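You operate a simulated robot arm through the tools that you are given. There is no shell and no other tool.

You run a simulated robot arm. Do the job below in one go: nothing can be reset, and whatever is moved stays where it is left.

JOB
Press the blue strap tab's stud flush in the hand setter, then put the tab back.
Fine: one stroke, clear of the ram; carriage out again.

The check looks at the end state, three seconds after you hand in, the way a careful person would. Anything else that was tipped, shoved, dropped, spilled or broken makes it a failure.

ROBOT AND FRAMES
A 7-joint arm with a fingered hand, fixed in place. Base frame: the origin is on the floor under the middle of its stand, x ahead of it, y to its left, z up; the work surface is at about z = 0.78. Units: m, degrees, N and s.
With the tool pointing down near the work surface it reaches from about 0.34 to 0.7 m from the base axis. Its first joint turns from -69.0 to 172.0 degrees. Payload 3.2 kg.
Tool frame: the origin (TCP) lies between the finger pads and is the grasp point; the fingertips stand 0.026 m ahead of it; z points along the fingers, y is the line along which they close. The gripper opens to 0.088 m; its body begins 0.03 m behind the TCP. The gripper is a hand of 5 fingers: y runs from the thumb to the fingers, the wrist lies at [-0.016, -0.108, -0.172] in the tool frame, and closing takes about 1.5 s.
Orientation is told as [roll, pitch, yaw] about the base's x, y, z axes, in that order, counted from this pose: with the fingers straight down and the wrist toward the robot, the tool's x, y and z point along [0, 1, 0], [1, 0, 0] and [0, 0, -1] of the base frame.

CONTROLS
- The arm moves only by the tool play_rows. Its argument "plan" is a list of rows, each a list of 7 numbers: the gripper command, from -1 (fully open) to 1 (shut), values between in proportion, then the shift along the base's x, y, z in units of 40 mm (1.0 is 40 mm), then the turn, a rotation vector about the base's x, y, z in units of 4 degrees (1.0 is 4 degrees). In form: [[grip, x, y, z, rx, ry, rz], ...]. A call has 1 to 20 rows; each row shifts and turns the commanded pose from where the row before left it. A call with a number of a shift or a turn outside -1 to 1 is refused whole. Each row takes 0.2 s and may step no farther than 0.05 m and 8.6 degrees from the row before; otherwise, or with a gripper value out of range, the whole call is refused. Where a pose cannot be reached the arm comes as near as it can. A force on the tool above 40 N (or 10 N above the force at the start of the call, whichever is more), or a blocked arm, ends the call early, and 0.2 s more pass. Each finger travels about 0.072 m/s and halts on what it meets, pressing with about 21 N; the grip force reading is that of the motor and also rises with nothing between the fingers. The clock runs only during rows and for 0.2 s after the last one: add rows that do not move to give the fingers time. It gives the time, the measured TCP pose, the force on the tool (base axes), the opening and the grip force at its end, in the units of the frame above (readings bear some noise), with the torque about the TCP (base axes, N m) and any sound that the robot's microphone picked up.
- Cameras (640 x 400 px; columns grow to the right, rows downward): "scene" is fixed at [0.3985, -0.4998, 1.5059]; the picture's right is [0.88, -0.47, 0.00], its down [-0.40, -0.75, -0.53] and it looks along [0.25, 0.47, -0.85] (base axes); focal length 345 px, centre (320, 200). "wrist" rides on the gripper at [0.067, -0.097, -0.117] in the tool frame; the picture's right is [-0.71, 0.33, -0.62], its down [-0.65, -0.65, 0.39] and it looks along [-0.28, 0.68, 0.68] (tool axes); focal length 234 px, centre (320, 200). There is no depth. A picture from a camera that has moved, and an enlarged one, comes with that camera's place and axes in the base frame and with its lens.
- snapshot(camera): a new picture of that camera. It takes no simulated time.
- move_column(by): slides the trunk up (or, below 0, down) by that many m; the arm rides with it, the base frame stays. It gives what a move gives, with no picture.
- hand_shape(shape): the hand has 5 fingers and takes this shape, open, in about a second: jaw (thumb against the fingers, like two jaws); tri (thumb and two fingers); tip (a fingertip pinch); poke (one finger out to press); point (the index stretched); flat (the hand flat); cup (the hand cupped); fist (a fist). The gripper value then closes the fingers along that shape, each until it touches; the sizes above hold for jaw. It gives what a move gives, with no picture.
- close_up(camera, box): a new picture of the part [left, top, right, bottom] of that camera's present view, enlarged. It takes no simulated time.
- job_done(): hands the job in; it is judged then, once.

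Places have to be worked out from the pictures, the camera data and where the tool is seen. Open the gripper and draw the arm clear of the work before you hand the job in, unless the task says otherwise.

The tools are called after ">>>" as a command line: name --pt "numbers of a row" for each row, then --argument value for the rest, lists and objects as JSON in quotes. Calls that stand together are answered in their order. play_rows: Moves the arm, as the interface text tells. Its arguments: {"type":"object","properties":{"plan":{"type":"array"}},"required":["plan"]} The other tools are called the same way: move_column (by) moves the trunk up or down; hand_shape (shape) gives the hand a shape; snapshot (camera) takes a picture; close_up (camera, box) takes an enlarged picture of a part of a camera's view; job_done () hands the job in.

At the start:

```text
clock: 0.0
position: [0.5325, -0.1117, 1.124]
tool_rot: [0.0, 0.0, 0.0]
contact_force: [-0.2, 0.2, -0.3]
moment: [0.0, -0.01, -0.02]
finger_gap: 0.0878
grip_force: 0.0
shape: jaw
trunk travel left (down, up): [-0.725, 0.115]
```

scene: 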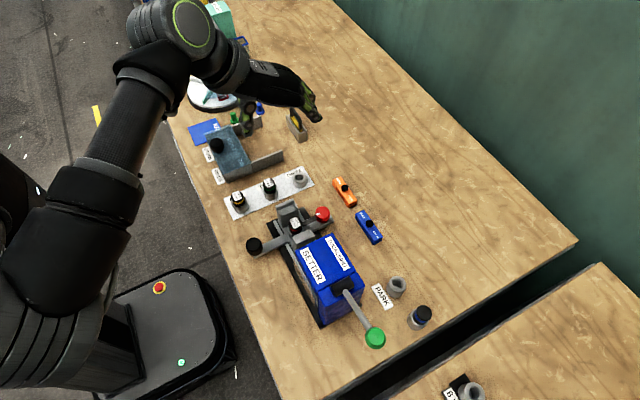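
wrist: 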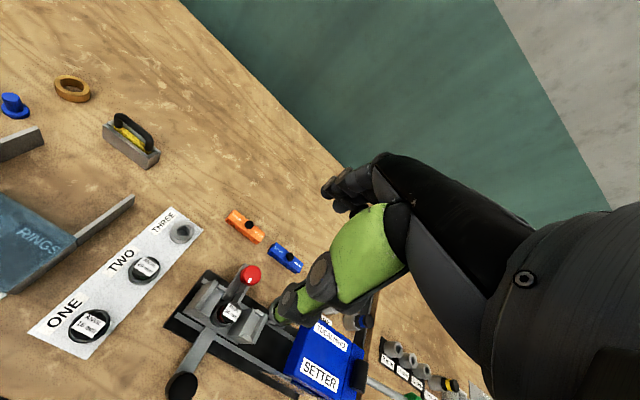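

I start by looking closely at the setter and the items around it in both cameras.

>>> close_up --camera "scene" --box '[220, 160, 460, 360]'

>>> close_up --camera "wrist" --box '[140, 180, 400, 400]'

>>> close_up --camera "scene" --box '[340, 240, 520, 400]'

>>> close_up --camera "scene" --box '[160, 60, 340, 220]'

```text
2.00 times, centred on (340, 260) of scene
camera zoom: at [0.3985, -0.4998, 1.5059], right [0.88, -0.47, 0.0], down [-0.4, -0.75, -0.53], along [0.25, 0.47, -0.85], focal length 690 px, centre (280, 80)
```

zoom: 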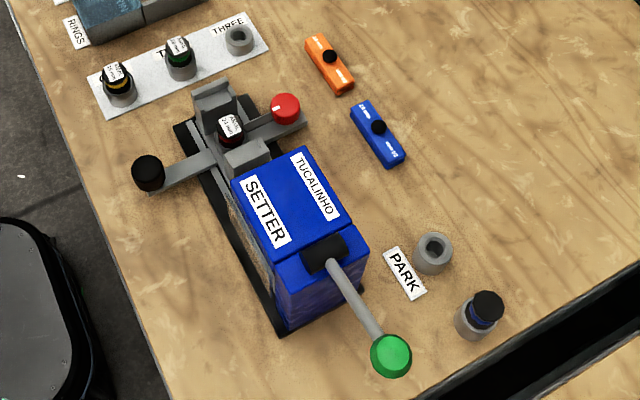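

```text
1.82 times, centred on (270, 290) of wrist
camera zoom: at [0.4344, -0.0454, 1.2424], right [0.33, -0.71, 0.62], down [-0.65, -0.65, -0.39], along [0.68, -0.28, -0.68], focal length 426 px, centre (411, 36)
```

zoom: 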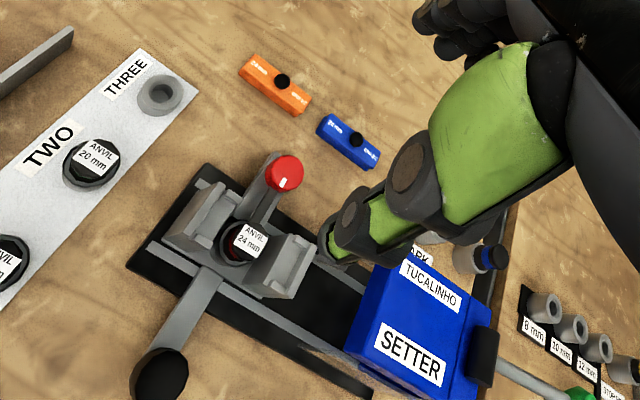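

```text
2.50 times, centred on (430, 320) of scene
camera zoom: at [0.3985, -0.4998, 1.5059], right [0.88, -0.47, 0.0], down [-0.4, -0.75, -0.53], along [0.25, 0.47, -0.85], focal length 863 px, centre (45, -100)
```

zoom: 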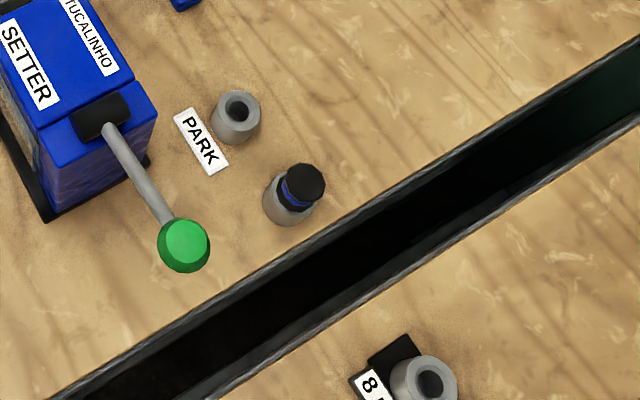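

```text
2.50 times, centred on (250, 140) of scene
camera zoom: at [0.3985, -0.4998, 1.5059], right [0.88, -0.47, 0.0], down [-0.4, -0.75, -0.53], along [0.25, 0.47, -0.85], focal length 863 px, centre (495, 350)
```

zoom: 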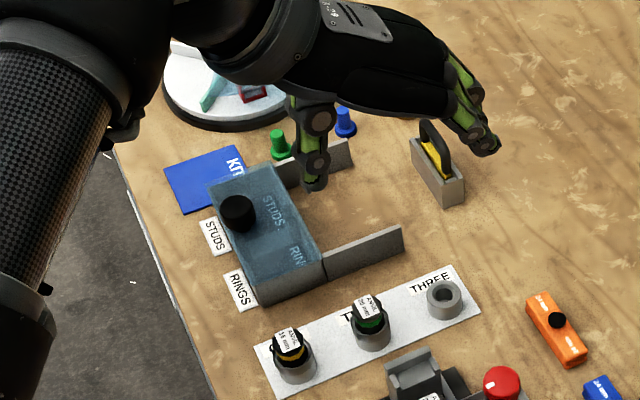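

I need to read the small labels on the tabs and anvils, so I enlarge them further.

>>> close_up --camera "scene" --box '[325, 170, 390, 250]'

>>> close_up --camera "wrist" --box '[215, 200, 315, 280]'

>>> close_up --camera "wrist" --box '[20, 200, 220, 360]'

>>> close_up --camera "wrist" --box '[160, 250, 320, 400]'

>>> close_up --camera "wrist" --box '[320, 290, 480, 400]'

>>> close_up --camera "scene" --box '[240, 190, 340, 270]'

>>> close_up --camera "scene" --box '[430, 350, 510, 400]'

```text
5.00 times, centred on (358, 210) of scene
camera zoom: at [0.3985, -0.4998, 1.5059], right [0.88, -0.47, 0.0], down [-0.4, -0.75, -0.53], along [0.25, 0.47, -0.85], focal length 1725 px, centre (132, 150)
```

zoom: 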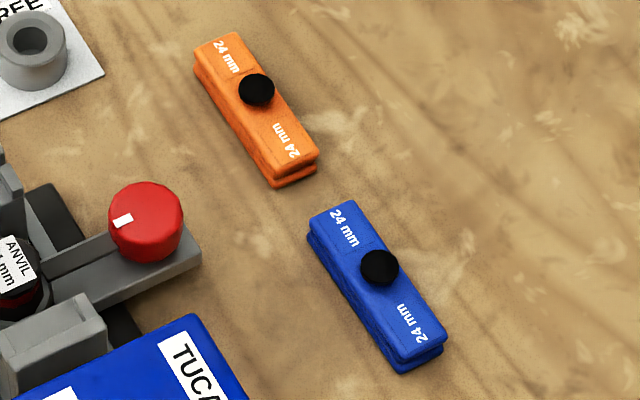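

```text
5.00 times, centred on (265, 240) of wrist
camera zoom: at [0.4344, -0.0454, 1.2424], right [0.33, -0.71, 0.62], down [-0.65, -0.65, -0.39], along [0.68, -0.28, -0.68], focal length 1171 px, centre (595, 0)
```

zoom: 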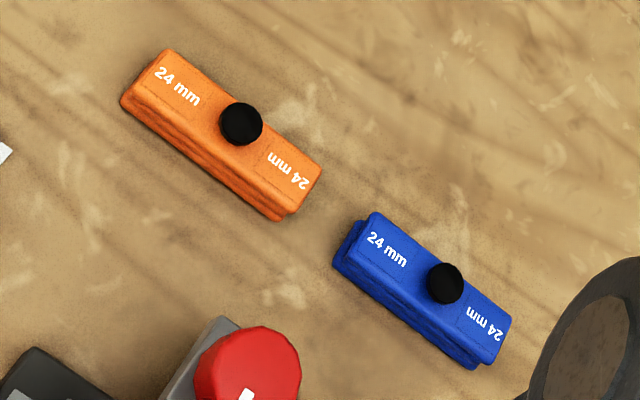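

```text
2.50 times, centred on (120, 280) of wrist
camera zoom: at [0.4344, -0.0454, 1.2424], right [0.33, -0.71, 0.62], down [-0.65, -0.65, -0.39], along [0.68, -0.28, -0.68], focal length 585 px, centre (820, 0)
```

zoom: 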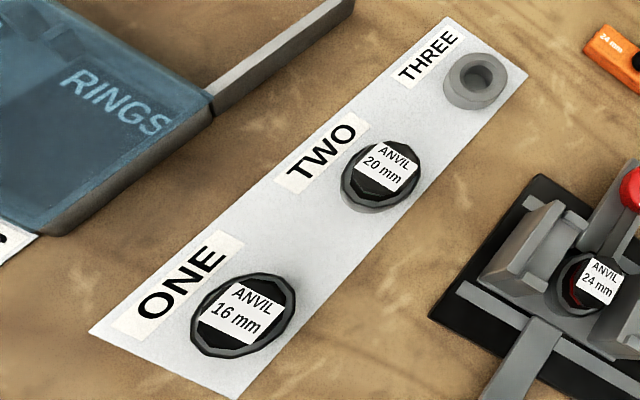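

```text
2.67 times, centred on (240, 325) of wrist
camera zoom: at [0.4344, -0.0454, 1.2424], right [0.33, -0.71, 0.62], down [-0.65, -0.65, -0.39], along [0.68, -0.28, -0.68], focal length 624 px, centre (533, -133)
```

zoom: 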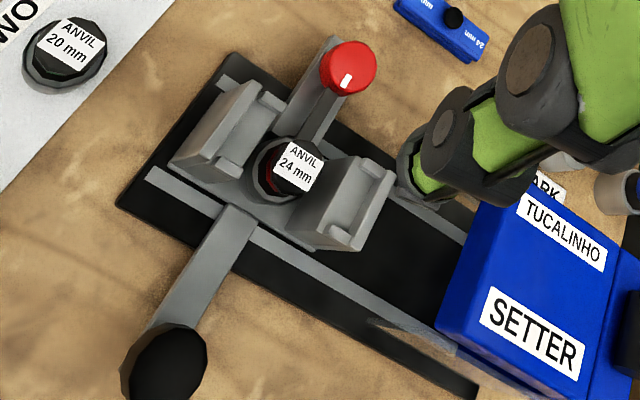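

```text
3.64 times, centred on (400, 345) of wrist
camera zoom: at [0.4344, -0.0454, 1.2424], right [0.33, -0.71, 0.62], down [-0.65, -0.65, -0.39], along [0.68, -0.28, -0.68], focal length 852 px, centre (29, -327)
```

zoom: 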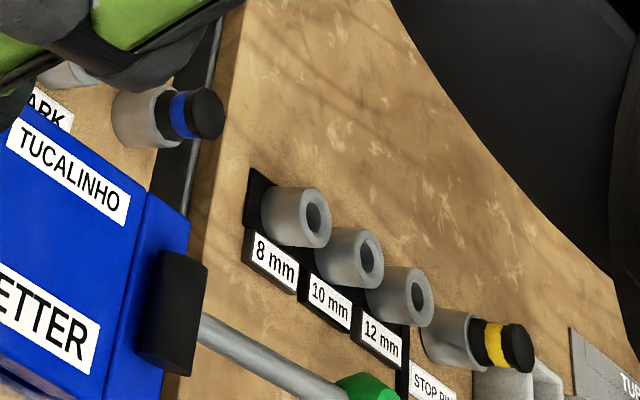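

```text
5.00 times, centred on (290, 230) of scene
camera zoom: at [0.3985, -0.4998, 1.5059], right [0.88, -0.47, 0.0], down [-0.4, -0.75, -0.53], along [0.25, 0.47, -0.85], focal length 1725 px, centre (470, 50)
```

zoom: 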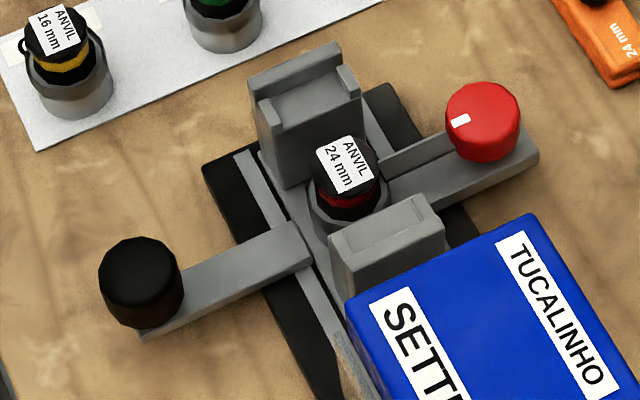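

```text
8.00 times, centred on (470, 375) of scene
camera zoom: at [0.3985, -0.4998, 1.5059], right [0.88, -0.47, 0.0], down [-0.4, -0.75, -0.53], along [0.25, 0.47, -0.85], focal length 2760 px, centre (-880, -1200)
```

zoom: 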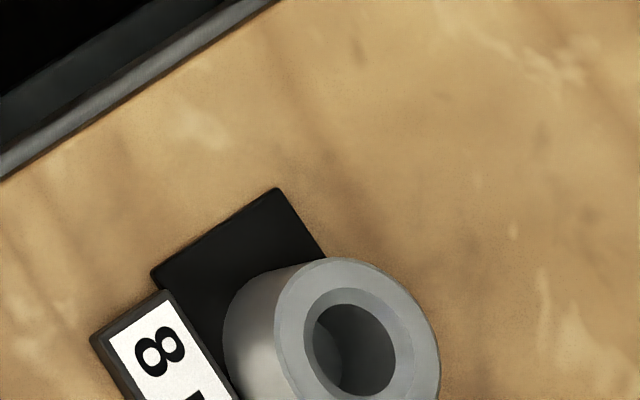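

The tab is a 24 mm one and the carriage already seems to hold the 24 mm anvil. Before touching anything I turn the hand (high above the table) to view the setter, the lever and the second table with the wrist camera.

>>> play_rows --pt "-1 -0.3 -0.3 0 0 0 -1" --pt "-1 -0.3 -0.3 0 0 0 -1" --pt "-1 -0.3 -0.3 0 0 0 -1" --pt "-1 -0.3 -0.3 0 0 0 -1" --pt "-1 -0.3 -0.3 0 0 0 -1" --pt "-1 -0.3 -0.3 0 0 0 -1" --pt "-1 0 0 0 0 0 -1" --pt "-1 0 0 0 0 0 -1" --pt "-1 0 0 0 0 0 -1" --pt "-1 0 0 0 0 0 -1"

>>> snapshot --camera "wrist"

>>> snapshot --camera "scene"

```text
clock: 2.2
position: [0.4586, -0.1826, 1.1246]
tool_rot: [-0.1, 0.0, -40.2]
contact_force: [0.6, 0.0, 0.4]
moment: [-0.02, 0.0, 0.04]
finger_gap: 0.0875
grip_force: 0.2
shape: jaw
trunk travel left (down, up): [-0.725, 0.115]
```

```text
taken
camera wrist: at [0.4278, -0.0699, 1.2425], right [-0.2, -0.76, 0.62], down [-0.92, -0.08, -0.39], along [0.34, -0.65, -0.68], focal length 234 px, centre (320, 200)
```

wrist: 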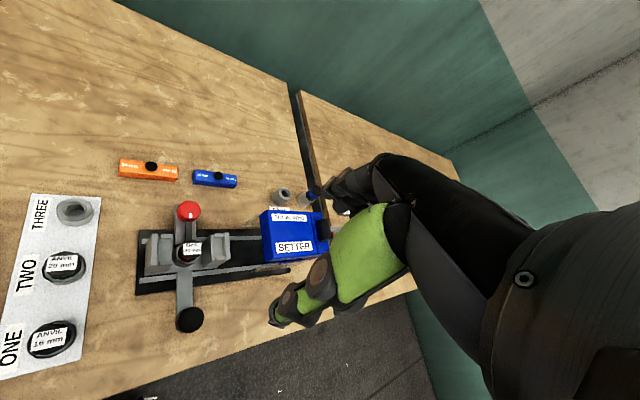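

```text
taken
```

scene: 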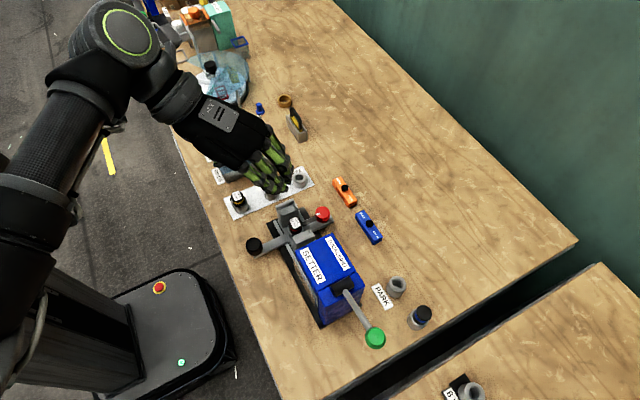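

The view now shows the setter from its carriage side; I enlarge the setter, the park area and the second table.

>>> close_up --camera "wrist" --box '[120, 150, 340, 340]'

>>> close_up --camera "wrist" --box '[140, 190, 240, 280]'

>>> close_up --camera "scene" --box '[150, 0, 330, 140]'

>>> close_up --camera "scene" --box '[300, 190, 340, 230]'

```text
2.11 times, centred on (230, 245) of wrist
camera zoom: at [0.4278, -0.0699, 1.2425], right [-0.2, -0.76, 0.62], down [-0.92, -0.08, -0.39], along [0.34, -0.65, -0.68], focal length 493 px, centre (510, 105)
```

zoom: 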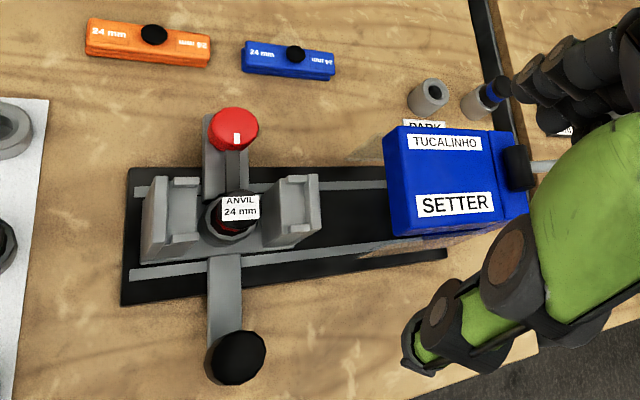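

```text
4.44 times, centred on (190, 235) of wrist
camera zoom: at [0.4278, -0.0699, 1.2425], right [-0.2, -0.76, 0.62], down [-0.92, -0.08, -0.39], along [0.34, -0.65, -0.68], focal length 1041 px, centre (898, 44)
```

zoom: 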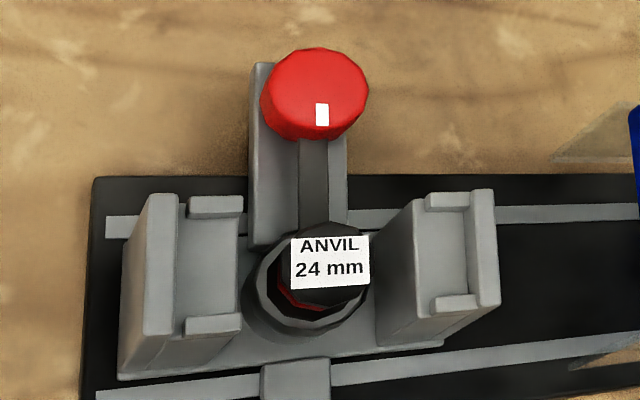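

```text
2.86 times, centred on (240, 70) of scene
camera zoom: at [0.3985, -0.4998, 1.5059], right [0.88, -0.47, 0.0], down [-0.4, -0.75, -0.53], along [0.25, 0.47, -0.85], focal length 986 px, centre (549, 571)
```

zoom: 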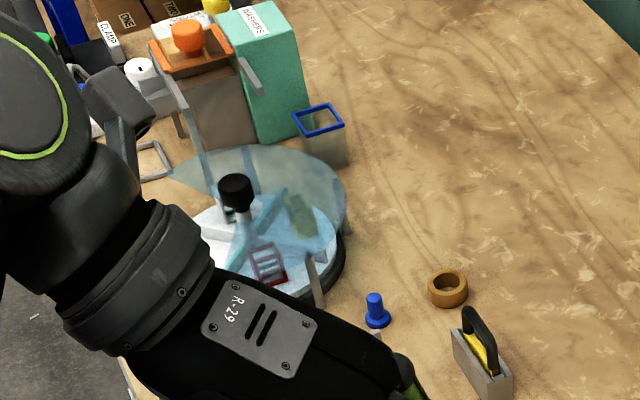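

```text
10.00 times, centred on (320, 210) of scene
camera zoom: at [0.3985, -0.4998, 1.5059], right [0.88, -0.47, 0.0], down [-0.4, -0.75, -0.53], along [0.25, 0.47, -0.85], focal length 3451 px, centre (320, 100)
```

zoom: 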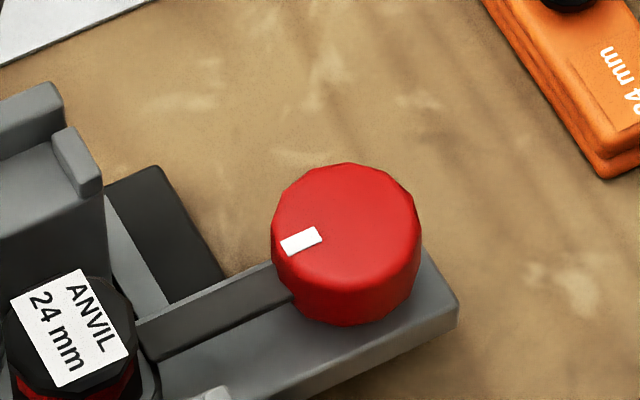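

I keep turning the hand so the camera looks straight along -y to see the setter, the lever and the rack on the second table better.

>>> play_rows --pt "-1 0.3 0.3 0 0 0 -1" --pt "-1 0.3 0.3 0 0 0 -1" --pt "-1 0.3 0.3 0 0 0 -1" --pt "-1 0 0.3 0 0 0 -1" --pt "-1 0 0.3 0 0 0 -1" --pt "-1 0 0.3 0 0 0 -1" --pt "-1 0 0 0 0 0 -1"

>>> snapshot --camera "wrist"

```text
clock: 3.8
position: [0.4958, -0.1123, 1.1231]
tool_rot: [0.1, 0.2, -68.1]
contact_force: [-0.2, -0.3, -0.1]
moment: [-0.01, -0.02, 0.03]
finger_gap: 0.0876
grip_force: 0.1
shape: jaw
trunk travel left (down, up): [-0.725, 0.115]
```

```text
taken
camera wrist: at [0.521, 0.0022, 1.2428], right [-0.53, -0.57, 0.62], down [-0.85, 0.36, -0.39], along [0.0, -0.73, -0.68], focal length 234 px, centre (320, 200)
```

wrist: 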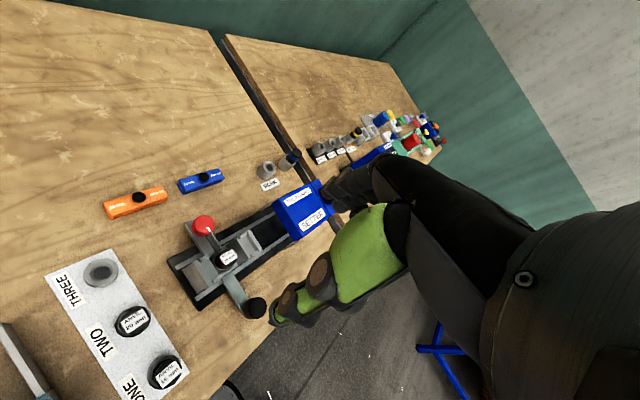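

The second table holds a rack and assorted other things; I enlarge it and the setter.

>>> close_up --camera "wrist" --box '[290, 90, 450, 200]'

>>> close_up --camera "wrist" --box '[160, 140, 340, 320]'

>>> close_up --camera "wrist" --box '[290, 120, 390, 190]'

```text
3.64 times, centred on (370, 145) of wrist
camera zoom: at [0.521, 0.0022, 1.2428], right [-0.53, -0.57, 0.62], down [-0.85, 0.36, -0.39], along [0.0, -0.73, -0.68], focal length 852 px, centre (138, 400)
```

zoom: 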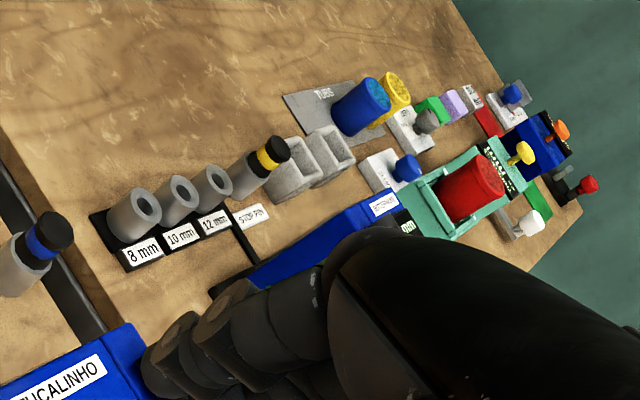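

```text
2.22 times, centred on (250, 230) of wrist
camera zoom: at [0.521, 0.0022, 1.2428], right [-0.53, -0.57, 0.62], down [-0.85, 0.36, -0.39], along [0.0, -0.73, -0.68], focal length 520 px, centre (476, 133)
```

zoom: 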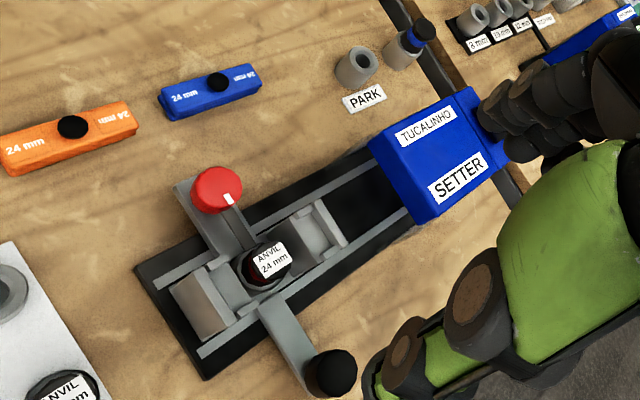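

```text
5.71 times, centred on (340, 155) of wrist
camera zoom: at [0.521, 0.0022, 1.2428], right [-0.53, -0.57, 0.62], down [-0.85, 0.36, -0.39], along [0.0, -0.73, -0.68], focal length 1338 px, centre (206, 457)
```

zoom: 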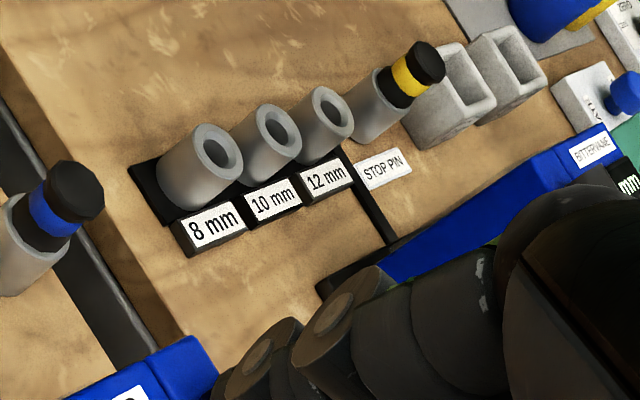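

The rack on the other table belongs to a different machine (BITTERVANE), so the 24 mm anvil in the carriage already matches the blue tab. I judge the blue tab at about (0.675, -0.222, top 0.80), lying along y; I turn the hand back to yaw 0 and go high above it to look down.

>>> play_rows --pt "-1 0.2 -0.12 0 0 0 1" --pt "-1 0.2 -0.12 0 0 0 1" --pt "-1 0.2 -0.12 0 0 0 1" --pt "-1 0.2 -0.12 0 0 0 1" --pt "-1 0.2 -0.12 0 0 0 1" --pt "-1 0.2 -0.12 0 0 0 1" --pt "-1 0.2 -0.12 0 0 0 1" --pt "-1 0.2 -0.12 0 0 0 1" --pt "-1 0.2 -0.12 0 0 0 1" --pt "-1 0.2 -0.12 0 0 0 1" --pt "-1 0.2 -0.12 0 0 0 1" --pt "-1 0.2 -0.12 0 0 0 1" --pt "-1 0.2 -0.12 0 0 0 1" --pt "-1 0.2 -0.12 0 0 0 1" --pt "-1 0.2 -0.12 0 0 0 1" --pt "-1 0.2 -0.12 0 0 0 1" --pt "-1 0.2 -0.12 0 0 0 1"

>>> snapshot --camera "wrist"

>>> snapshot --camera "scene"

```text
clock: 7.4
position: [0.6323, -0.1935, 1.1238]
tool_rot: [0.1, 0.0, 0.0]
contact_force: [-0.5, -1.0, -0.4]
moment: [0.01, 0.0, 0.01]
finger_gap: 0.0878
grip_force: 0.1
shape: jaw
trunk travel left (down, up): [-0.725, 0.115]
```

```text
taken
camera wrist: at [0.535, -0.1286, 1.2427], right [0.33, -0.71, 0.62], down [-0.65, -0.65, -0.39], along [0.68, -0.28, -0.68], focal length 234 px, centre (320, 200)
```

wrist: 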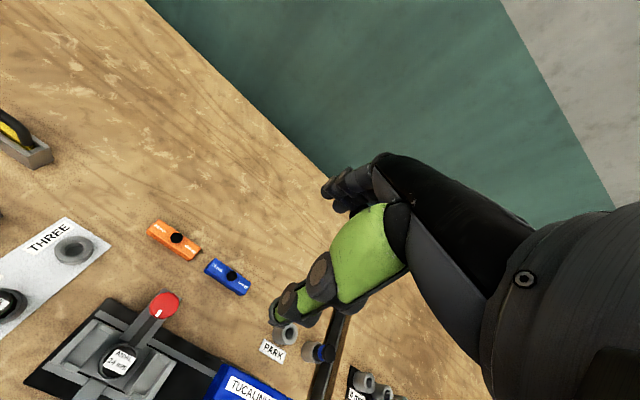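

```text
taken
```

scene: 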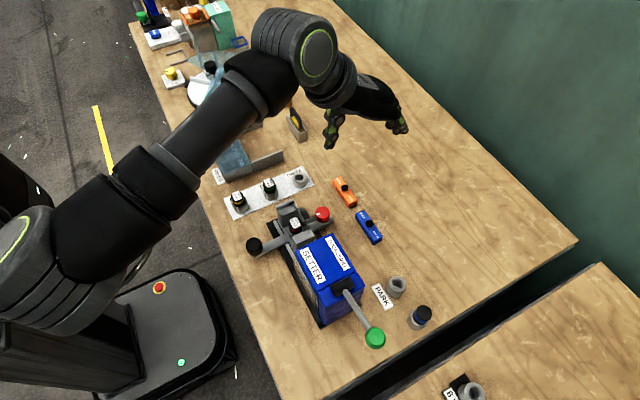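

I look closely at the hand in the scene view to learn its open geometry relative to the TCP, and re-measure the tab from here.

>>> close_up --camera "scene" --box '[300, 60, 420, 160]'

>>> close_up --camera "wrist" --box '[130, 200, 270, 310]'

>>> close_up --camera "wrist" --box '[20, 280, 200, 400]'

>>> close_up --camera "wrist" --box '[240, 310, 340, 380]'

```text
4.00 times, centred on (360, 110) of scene
camera zoom: at [0.3985, -0.4998, 1.5059], right [0.88, -0.47, 0.0], down [-0.4, -0.75, -0.53], along [0.25, 0.47, -0.85], focal length 1380 px, centre (160, 560)
```

zoom: 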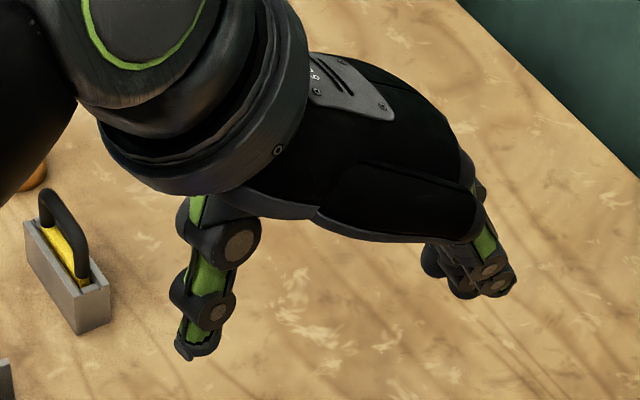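

```text
3.64 times, centred on (200, 255) of wrist
camera zoom: at [0.535, -0.1286, 1.2427], right [0.33, -0.71, 0.62], down [-0.65, -0.65, -0.39], along [0.68, -0.28, -0.68], focal length 852 px, centre (756, 0)
```

zoom: 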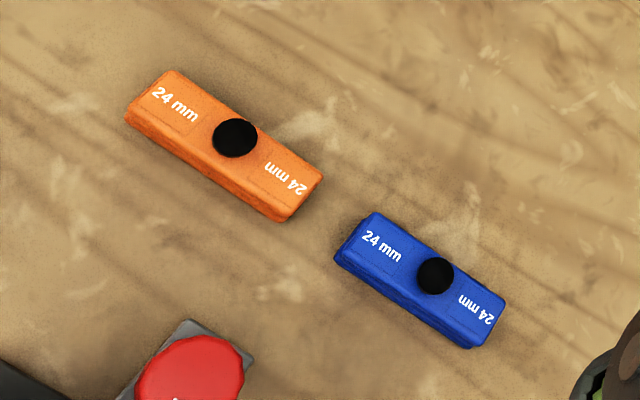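

```text
3.33 times, centred on (110, 340) of wrist
camera zoom: at [0.535, -0.1286, 1.2427], right [0.33, -0.71, 0.62], down [-0.65, -0.65, -0.39], along [0.68, -0.28, -0.68], focal length 781 px, centre (1020, -267)
```

zoom: 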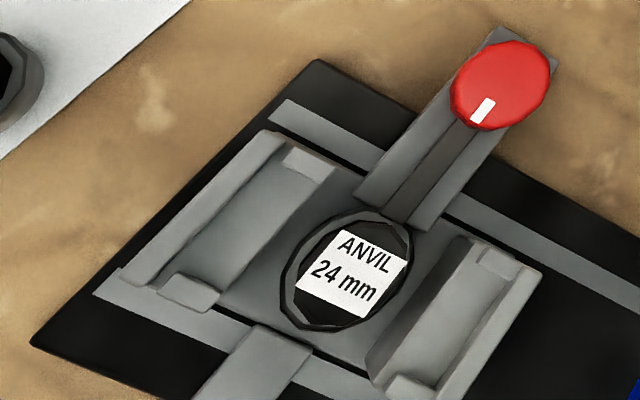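

```text
5.71 times, centred on (290, 345) of wrist
camera zoom: at [0.535, -0.1286, 1.2427], right [0.33, -0.71, 0.62], down [-0.65, -0.65, -0.39], along [0.68, -0.28, -0.68], focal length 1338 px, centre (491, -629)
```

zoom: 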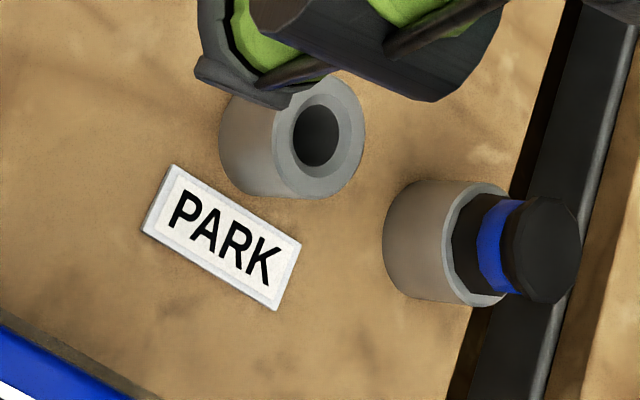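

I try the fingertip-pinch shape up here to see how narrow it is, since the tab must go between the saddle lips.

>>> hand_shape --shape "tip"

>>> snapshot --camera "wrist"

>>> close_up --camera "scene" --box '[300, 60, 420, 160]'

```text
clock: 8.3
position: [0.6319, -0.1933, 1.1243]
tool_rot: [0.1, 0.0, 0.0]
contact_force: [-0.1, -0.5, 0.1]
moment: [-0.02, 0.01, -0.01]
finger_gap: 0.0879
grip_force: 0.0
shape: tip
trunk travel left (down, up): [-0.725, 0.115]
```

```text
taken
camera wrist: at [0.5346, -0.1281, 1.243], right [0.33, -0.71, 0.62], down [-0.65, -0.65, -0.39], along [0.68, -0.28, -0.68], focal length 234 px, centre (320, 200)
```

wrist: 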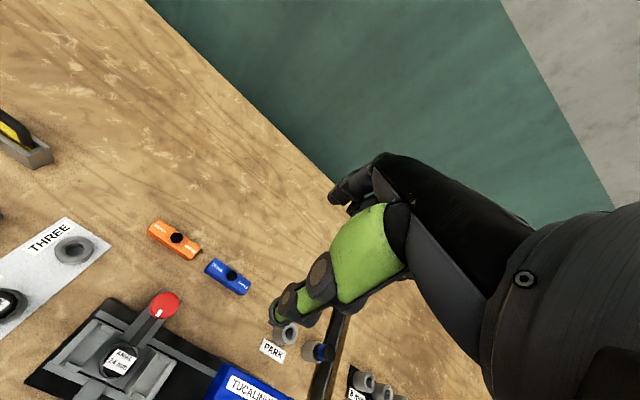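

```text
4.00 times, centred on (360, 110) of scene
camera zoom: at [0.3985, -0.4998, 1.5059], right [0.88, -0.47, 0.0], down [-0.4, -0.75, -0.53], along [0.25, 0.47, -0.85], focal length 1380 px, centre (160, 560)
```

zoom: 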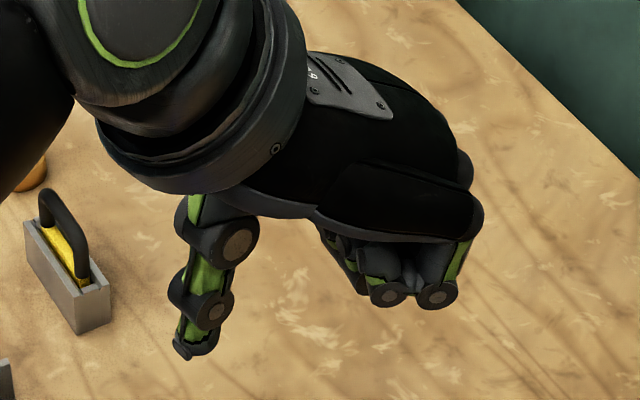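

In tip shape the other fingers curl in. I close it partway here in free air to see where thumb and index meet relative to the TCP.

>>> play_rows --pt "0.4 0 0 0 0 0 0" --pt "0.4 0 0 0 0 0 0" --pt "0.4 0 0 0 0 0 0" --pt "0.4 0 0 0 0 0 0" --pt "0.4 0 0 0 0 0 0"

>>> snapshot --camera "wrist"

>>> close_up --camera "scene" --box '[300, 60, 420, 160]'

>>> close_up --camera "wrist" --box '[240, 140, 440, 300]'

```text
clock: 9.5
position: [0.6315, -0.194, 1.125]
tool_rot: [0.1, 0.0, 0.0]
contact_force: [0.7, -0.1, 0.9]
moment: [0.01, 0.03, 0.0]
finger_gap: 0.0266
grip_force: 0.0
shape: tip
trunk travel left (down, up): [-0.725, 0.115]
```

```text
taken
camera wrist: at [0.5346, -0.1282, 1.243], right [0.33, -0.71, 0.62], down [-0.65, -0.65, -0.39], along [0.68, -0.28, -0.68], focal length 234 px, centre (320, 200)
```

wrist: 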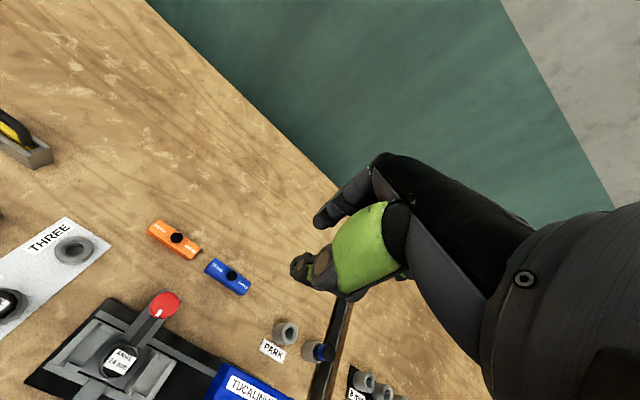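

```text
4.00 times, centred on (360, 110) of scene
camera zoom: at [0.3985, -0.4998, 1.5059], right [0.88, -0.47, 0.0], down [-0.4, -0.75, -0.53], along [0.25, 0.47, -0.85], focal length 1380 px, centre (160, 560)
```

zoom: 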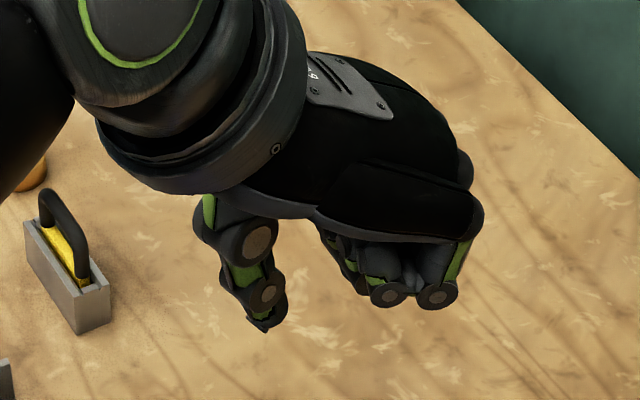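

```text
2.50 times, centred on (340, 220) of wrist
camera zoom: at [0.5346, -0.1282, 1.243], right [0.33, -0.71, 0.62], down [-0.65, -0.65, -0.39], along [0.68, -0.28, -0.68], focal length 585 px, centre (270, 150)
```

zoom: 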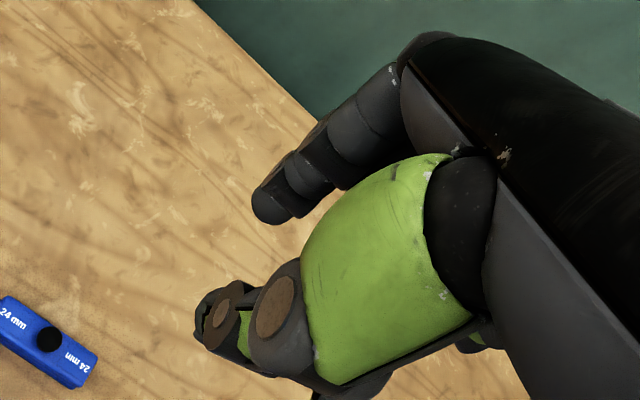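

Thumb and index meet at the TCP line as expected. I open again and descend above the blue tab to about z = 0.90 for a closer look.

>>> play_rows --pt "-1 0.19 -0.12 -0.9 0 0 0" --pt "-1 0.19 -0.12 -0.9 0 0 0" --pt "-1 0.19 -0.12 -0.9 0 0 0" --pt "-1 0.19 -0.12 -0.9 0 0 0" --pt "-1 0.19 -0.12 -0.9 0 0 0" --pt "-1 0.19 -0.12 -0.9 0 0 0"

>>> snapshot --camera "wrist"

>>> snapshot --camera "scene"

```text
clock: 10.9
position: [0.6789, -0.2221, 0.9067]
tool_rot: [0.0, -0.1, 0.0]
contact_force: [0.6, 0.0, -0.3]
moment: [-0.01, -0.01, 0.01]
finger_gap: 0.088
grip_force: 0.1
shape: tip
trunk travel left (down, up): [-0.725, 0.115]
```

```text
taken
camera wrist: at [0.5818, -0.1561, 1.0253], right [0.33, -0.71, 0.62], down [-0.65, -0.65, -0.39], along [0.68, -0.28, -0.68], focal length 234 px, centre (320, 200)
```

wrist: 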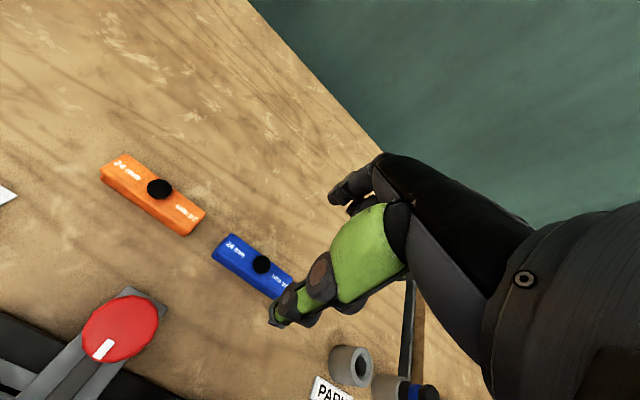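

```text
taken
```

scene: 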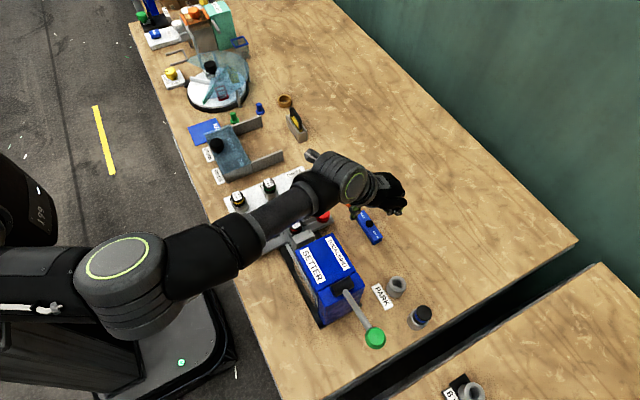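

The forearm passes low over the setter, so I raise the trunk first; the arm rides up with it and I'll then come down with a steeper forearm.

>>> move_column --by 0.11

>>> snapshot --camera "scene"

```text
clock: 12.3
position: [0.6783, -0.2215, 1.0164]
tool_rot: [0.1, 0.1, 0.0]
contact_force: [-0.6, -0.2, 0.4]
moment: [-0.02, -0.04, -0.02]
finger_gap: 0.0875
grip_force: 0.1
shape: tip
trunk travel left (down, up): [-0.835, 0.005]
```

```text
taken
```

scene: 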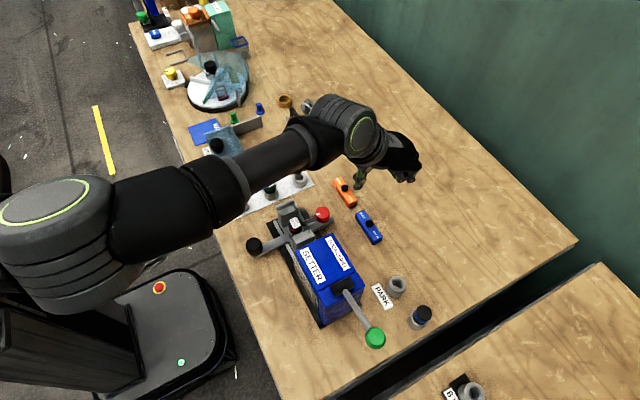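

Now I lower the hand over the tab to about z = 0.865 and look again at tab alignment and forearm clearance.

>>> play_rows --pt "-1 0 0 -0.9 0 0 0" --pt "-1 0 0 -0.9 0 0 0" --pt "-1 0 0 -0.9 0 0 0" --pt "-1 0 0 -0.9 0 0 0" --pt "-1 0 0 0 0 0 0"

>>> snapshot --camera "wrist"

>>> snapshot --camera "scene"

>>> close_up --camera "scene" --box '[310, 150, 430, 250]'

>>> close_up --camera "wrist" --box '[180, 180, 360, 340]'

```text
clock: 13.5
position: [0.6769, -0.2202, 0.8763]
tool_rot: [0.1, 0.0, 0.0]
contact_force: [-0.5, 0.0, 0.1]
moment: [0.0, -0.02, -0.01]
finger_gap: 0.0878
grip_force: 0.2
shape: tip
trunk travel left (down, up): [-0.835, 0.005]
```

```text
taken
camera wrist: at [0.5788, -0.1545, 0.9938], right [0.33, -0.71, 0.62], down [-0.65, -0.65, -0.39], along [0.68, -0.28, -0.68], focal length 234 px, centre (320, 200)
```

wrist: 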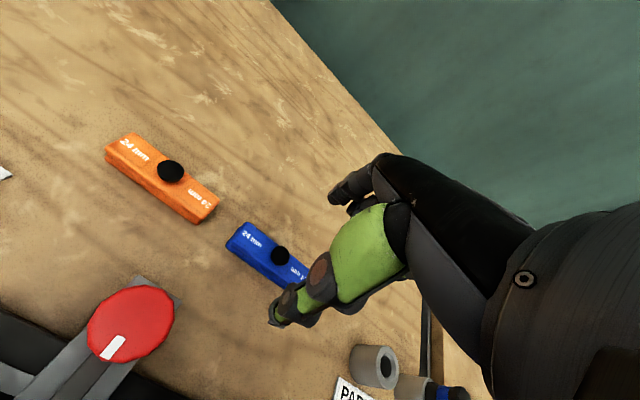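

```text
taken
```

scene: 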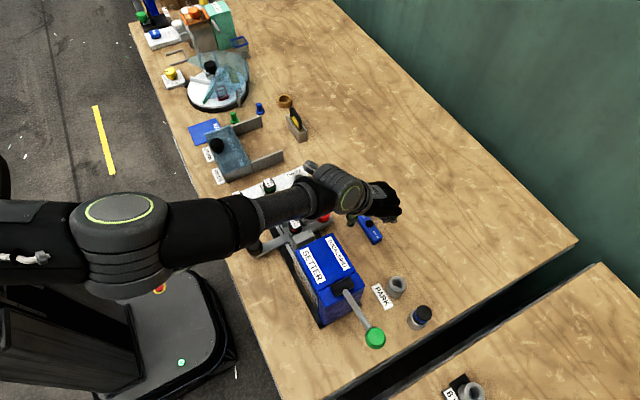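

```text
4.00 times, centred on (370, 200) of scene
camera zoom: at [0.3985, -0.4998, 1.5059], right [0.88, -0.47, 0.0], down [-0.4, -0.75, -0.53], along [0.25, 0.47, -0.85], focal length 1380 px, centre (120, 200)
```

zoom: 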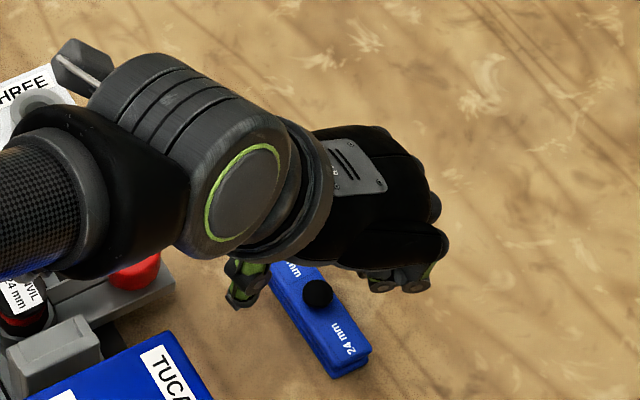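

```text
2.50 times, centred on (270, 260) of wrist
camera zoom: at [0.5788, -0.1545, 0.9938], right [0.33, -0.71, 0.62], down [-0.65, -0.65, -0.39], along [0.68, -0.28, -0.68], focal length 585 px, centre (445, 50)
```

zoom: 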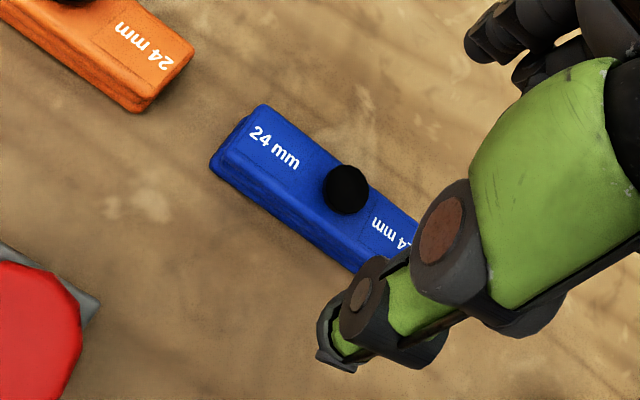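

The tab's stud sits at about (0.678, -0.221), nicely between thumb and index. I descend partway and check the forearm's clearance over the setter body before closing.

>>> play_rows --pt "-1 0.02 0 -0.8 0 0 0" --pt "-1 0 0 0 0 0 0"

>>> close_up --camera "scene" --box '[220, 150, 430, 310]'

>>> snapshot --camera "wrist"

```text
clock: 14.1
position: [0.6777, -0.2203, 0.8429]
tool_rot: [0.2, 0.0, 0.0]
contact_force: [-0.7, -0.9, 0.6]
moment: [0.02, 0.01, 0.01]
finger_gap: 0.0879
grip_force: 0.0
shape: tip
trunk travel left (down, up): [-0.835, 0.005]
```

```text
2.50 times, centred on (325, 230) of scene
camera zoom: at [0.3985, -0.4998, 1.5059], right [0.88, -0.47, 0.0], down [-0.4, -0.75, -0.53], along [0.25, 0.47, -0.85], focal length 863 px, centre (308, 125)
```

zoom: 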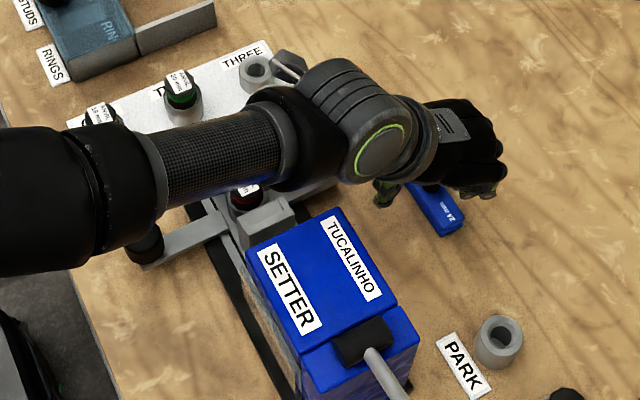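

```text
taken
camera wrist: at [0.5815, -0.154, 0.9621], right [0.33, -0.71, 0.62], down [-0.65, -0.65, -0.39], along [0.68, -0.28, -0.68], focal length 234 px, centre (320, 200)
```

wrist: 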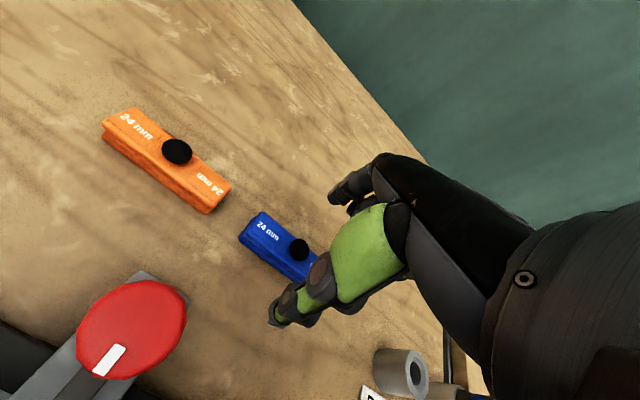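

Clearances look fine (forearm underside well above 0.88). I go down to z ≈ 0.815 and close the fingers slowly on the tab.

>>> play_rows --pt "-1 0 0 -0.7 0 0 0" --pt "-1 0 0 0 0 0 0" --pt "0.0 0 0 0 0 0 0" --pt "0.2 0 0 0 0 0 0" --pt "0.3 0 0 0 0 0 0" --pt "0.3 0 0 0 0 0 0" --pt "0.3 0 0 0 0 0 0"

>>> snapshot --camera "wrist"

>>> close_up --camera "scene" --box '[330, 160, 430, 250]'

```text
clock: 15.7
position: [0.6777, -0.22, 0.8253]
tool_rot: [-0.1, 0.0, 0.0]
contact_force: [-0.8, -0.7, 0.5]
moment: [0.0, 0.01, -0.03]
finger_gap: 0.0315
grip_force: 0.1
shape: tip
out of reach, approached as far as the arm can: row 1
trunk travel left (down, up): [-0.835, 0.005]
```

```text
taken
camera wrist: at [0.5801, -0.1547, 0.9438], right [0.33, -0.71, 0.62], down [-0.65, -0.65, -0.39], along [0.68, -0.28, -0.68], focal length 234 px, centre (320, 200)
```

wrist: 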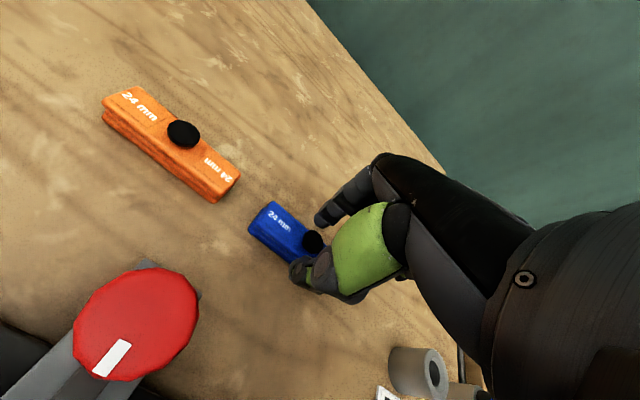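

```text
4.44 times, centred on (380, 205) of scene
camera zoom: at [0.3985, -0.4998, 1.5059], right [0.88, -0.47, 0.0], down [-0.4, -0.75, -0.53], along [0.25, 0.47, -0.85], focal length 1534 px, centre (53, 178)
```

zoom: 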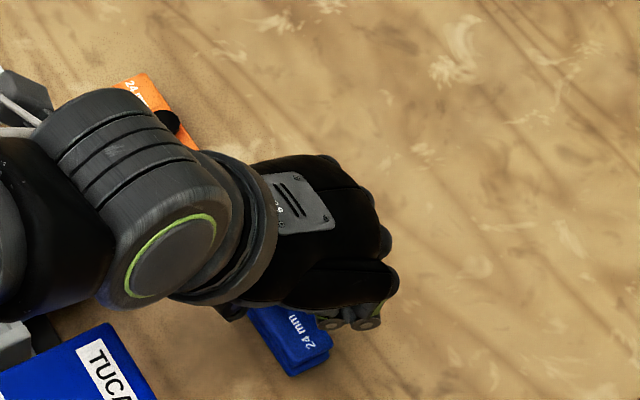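

The arm stopped 1 cm short because the raised trunk limits its reach. I open a bit, lift, lower the trunk by 5 cm, and will then descend again.

>>> play_rows --pt "-0.6 0 0 0 0 0 0" --pt "-0.6 0 0 0 0 0 0" --pt "-0.6 0 0 0.8 0 0 0" --pt "-0.6 0 0 0.8 0 0 0" --pt "-0.6 0 0 0 0 0 0"

>>> move_column --by -0.05

>>> snapshot --camera "wrist"

>>> close_up --camera "scene" --box '[220, 150, 430, 310]'

```text
clock: 16.9
position: [0.6764, -0.2217, 0.8893]
tool_rot: [0.1, 0.1, 0.0]
contact_force: [0.4, 0.5, -0.7]
moment: [0.0, -0.01, 0.0]
finger_gap: 0.07
grip_force: 0.0
shape: tip
trunk travel left (down, up): [-0.835, 0.005]
```

```text
clock: 17.8
position: [0.6754, -0.2226, 0.8392]
tool_rot: [0.0, 0.0, 0.1]
contact_force: [0.5, 0.8, 0.0]
moment: [0.03, 0.01, 0.01]
finger_gap: 0.0705
grip_force: 0.1
shape: tip
trunk travel left (down, up): [-0.785, 0.055]
```

```text
taken
camera wrist: at [0.5785, -0.156, 0.9575], right [0.33, -0.71, 0.62], down [-0.65, -0.65, -0.39], along [0.68, -0.28, -0.68], focal length 234 px, centre (320, 200)
```

wrist: 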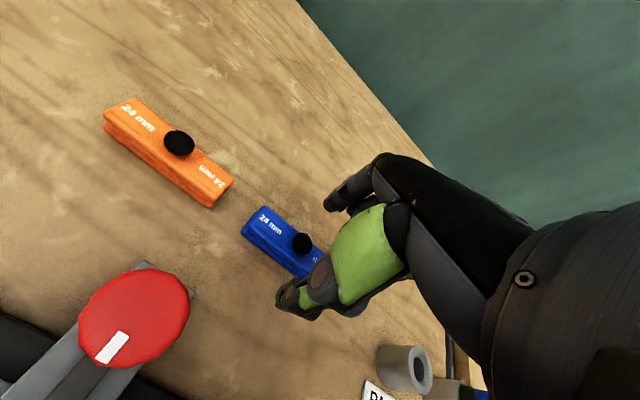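

```text
2.50 times, centred on (325, 230) of scene
camera zoom: at [0.3985, -0.4998, 1.5059], right [0.88, -0.47, 0.0], down [-0.4, -0.75, -0.53], along [0.25, 0.47, -0.85], focal length 863 px, centre (308, 125)
```

zoom: 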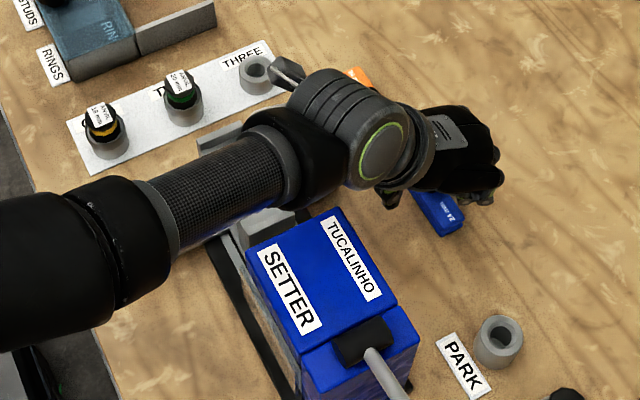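

I check the whole arm in the scene view before descending the remaining 2.5 cm.

>>> snapshot --camera "scene"

>>> close_up --camera "scene" --box '[230, 190, 340, 280]'

```text
taken
```

scene: 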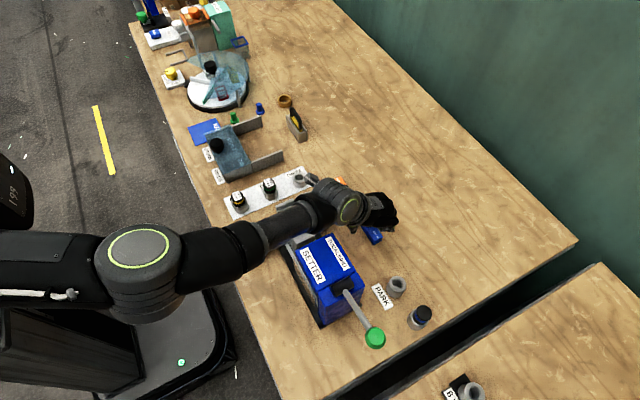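

```text
4.44 times, centred on (285, 235) of scene
camera zoom: at [0.3985, -0.4998, 1.5059], right [0.88, -0.47, 0.0], down [-0.4, -0.75, -0.53], along [0.25, 0.47, -0.85], focal length 1534 px, centre (476, 44)
```

zoom: 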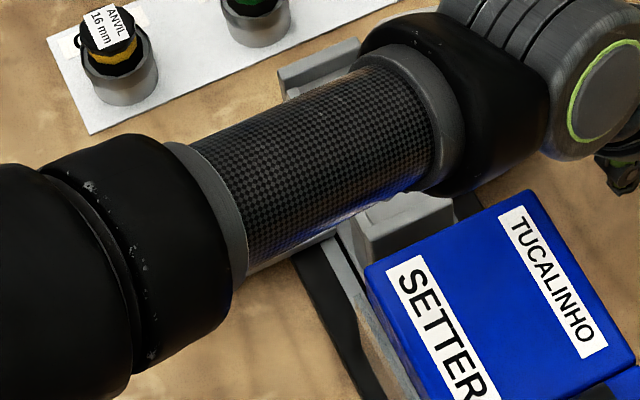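

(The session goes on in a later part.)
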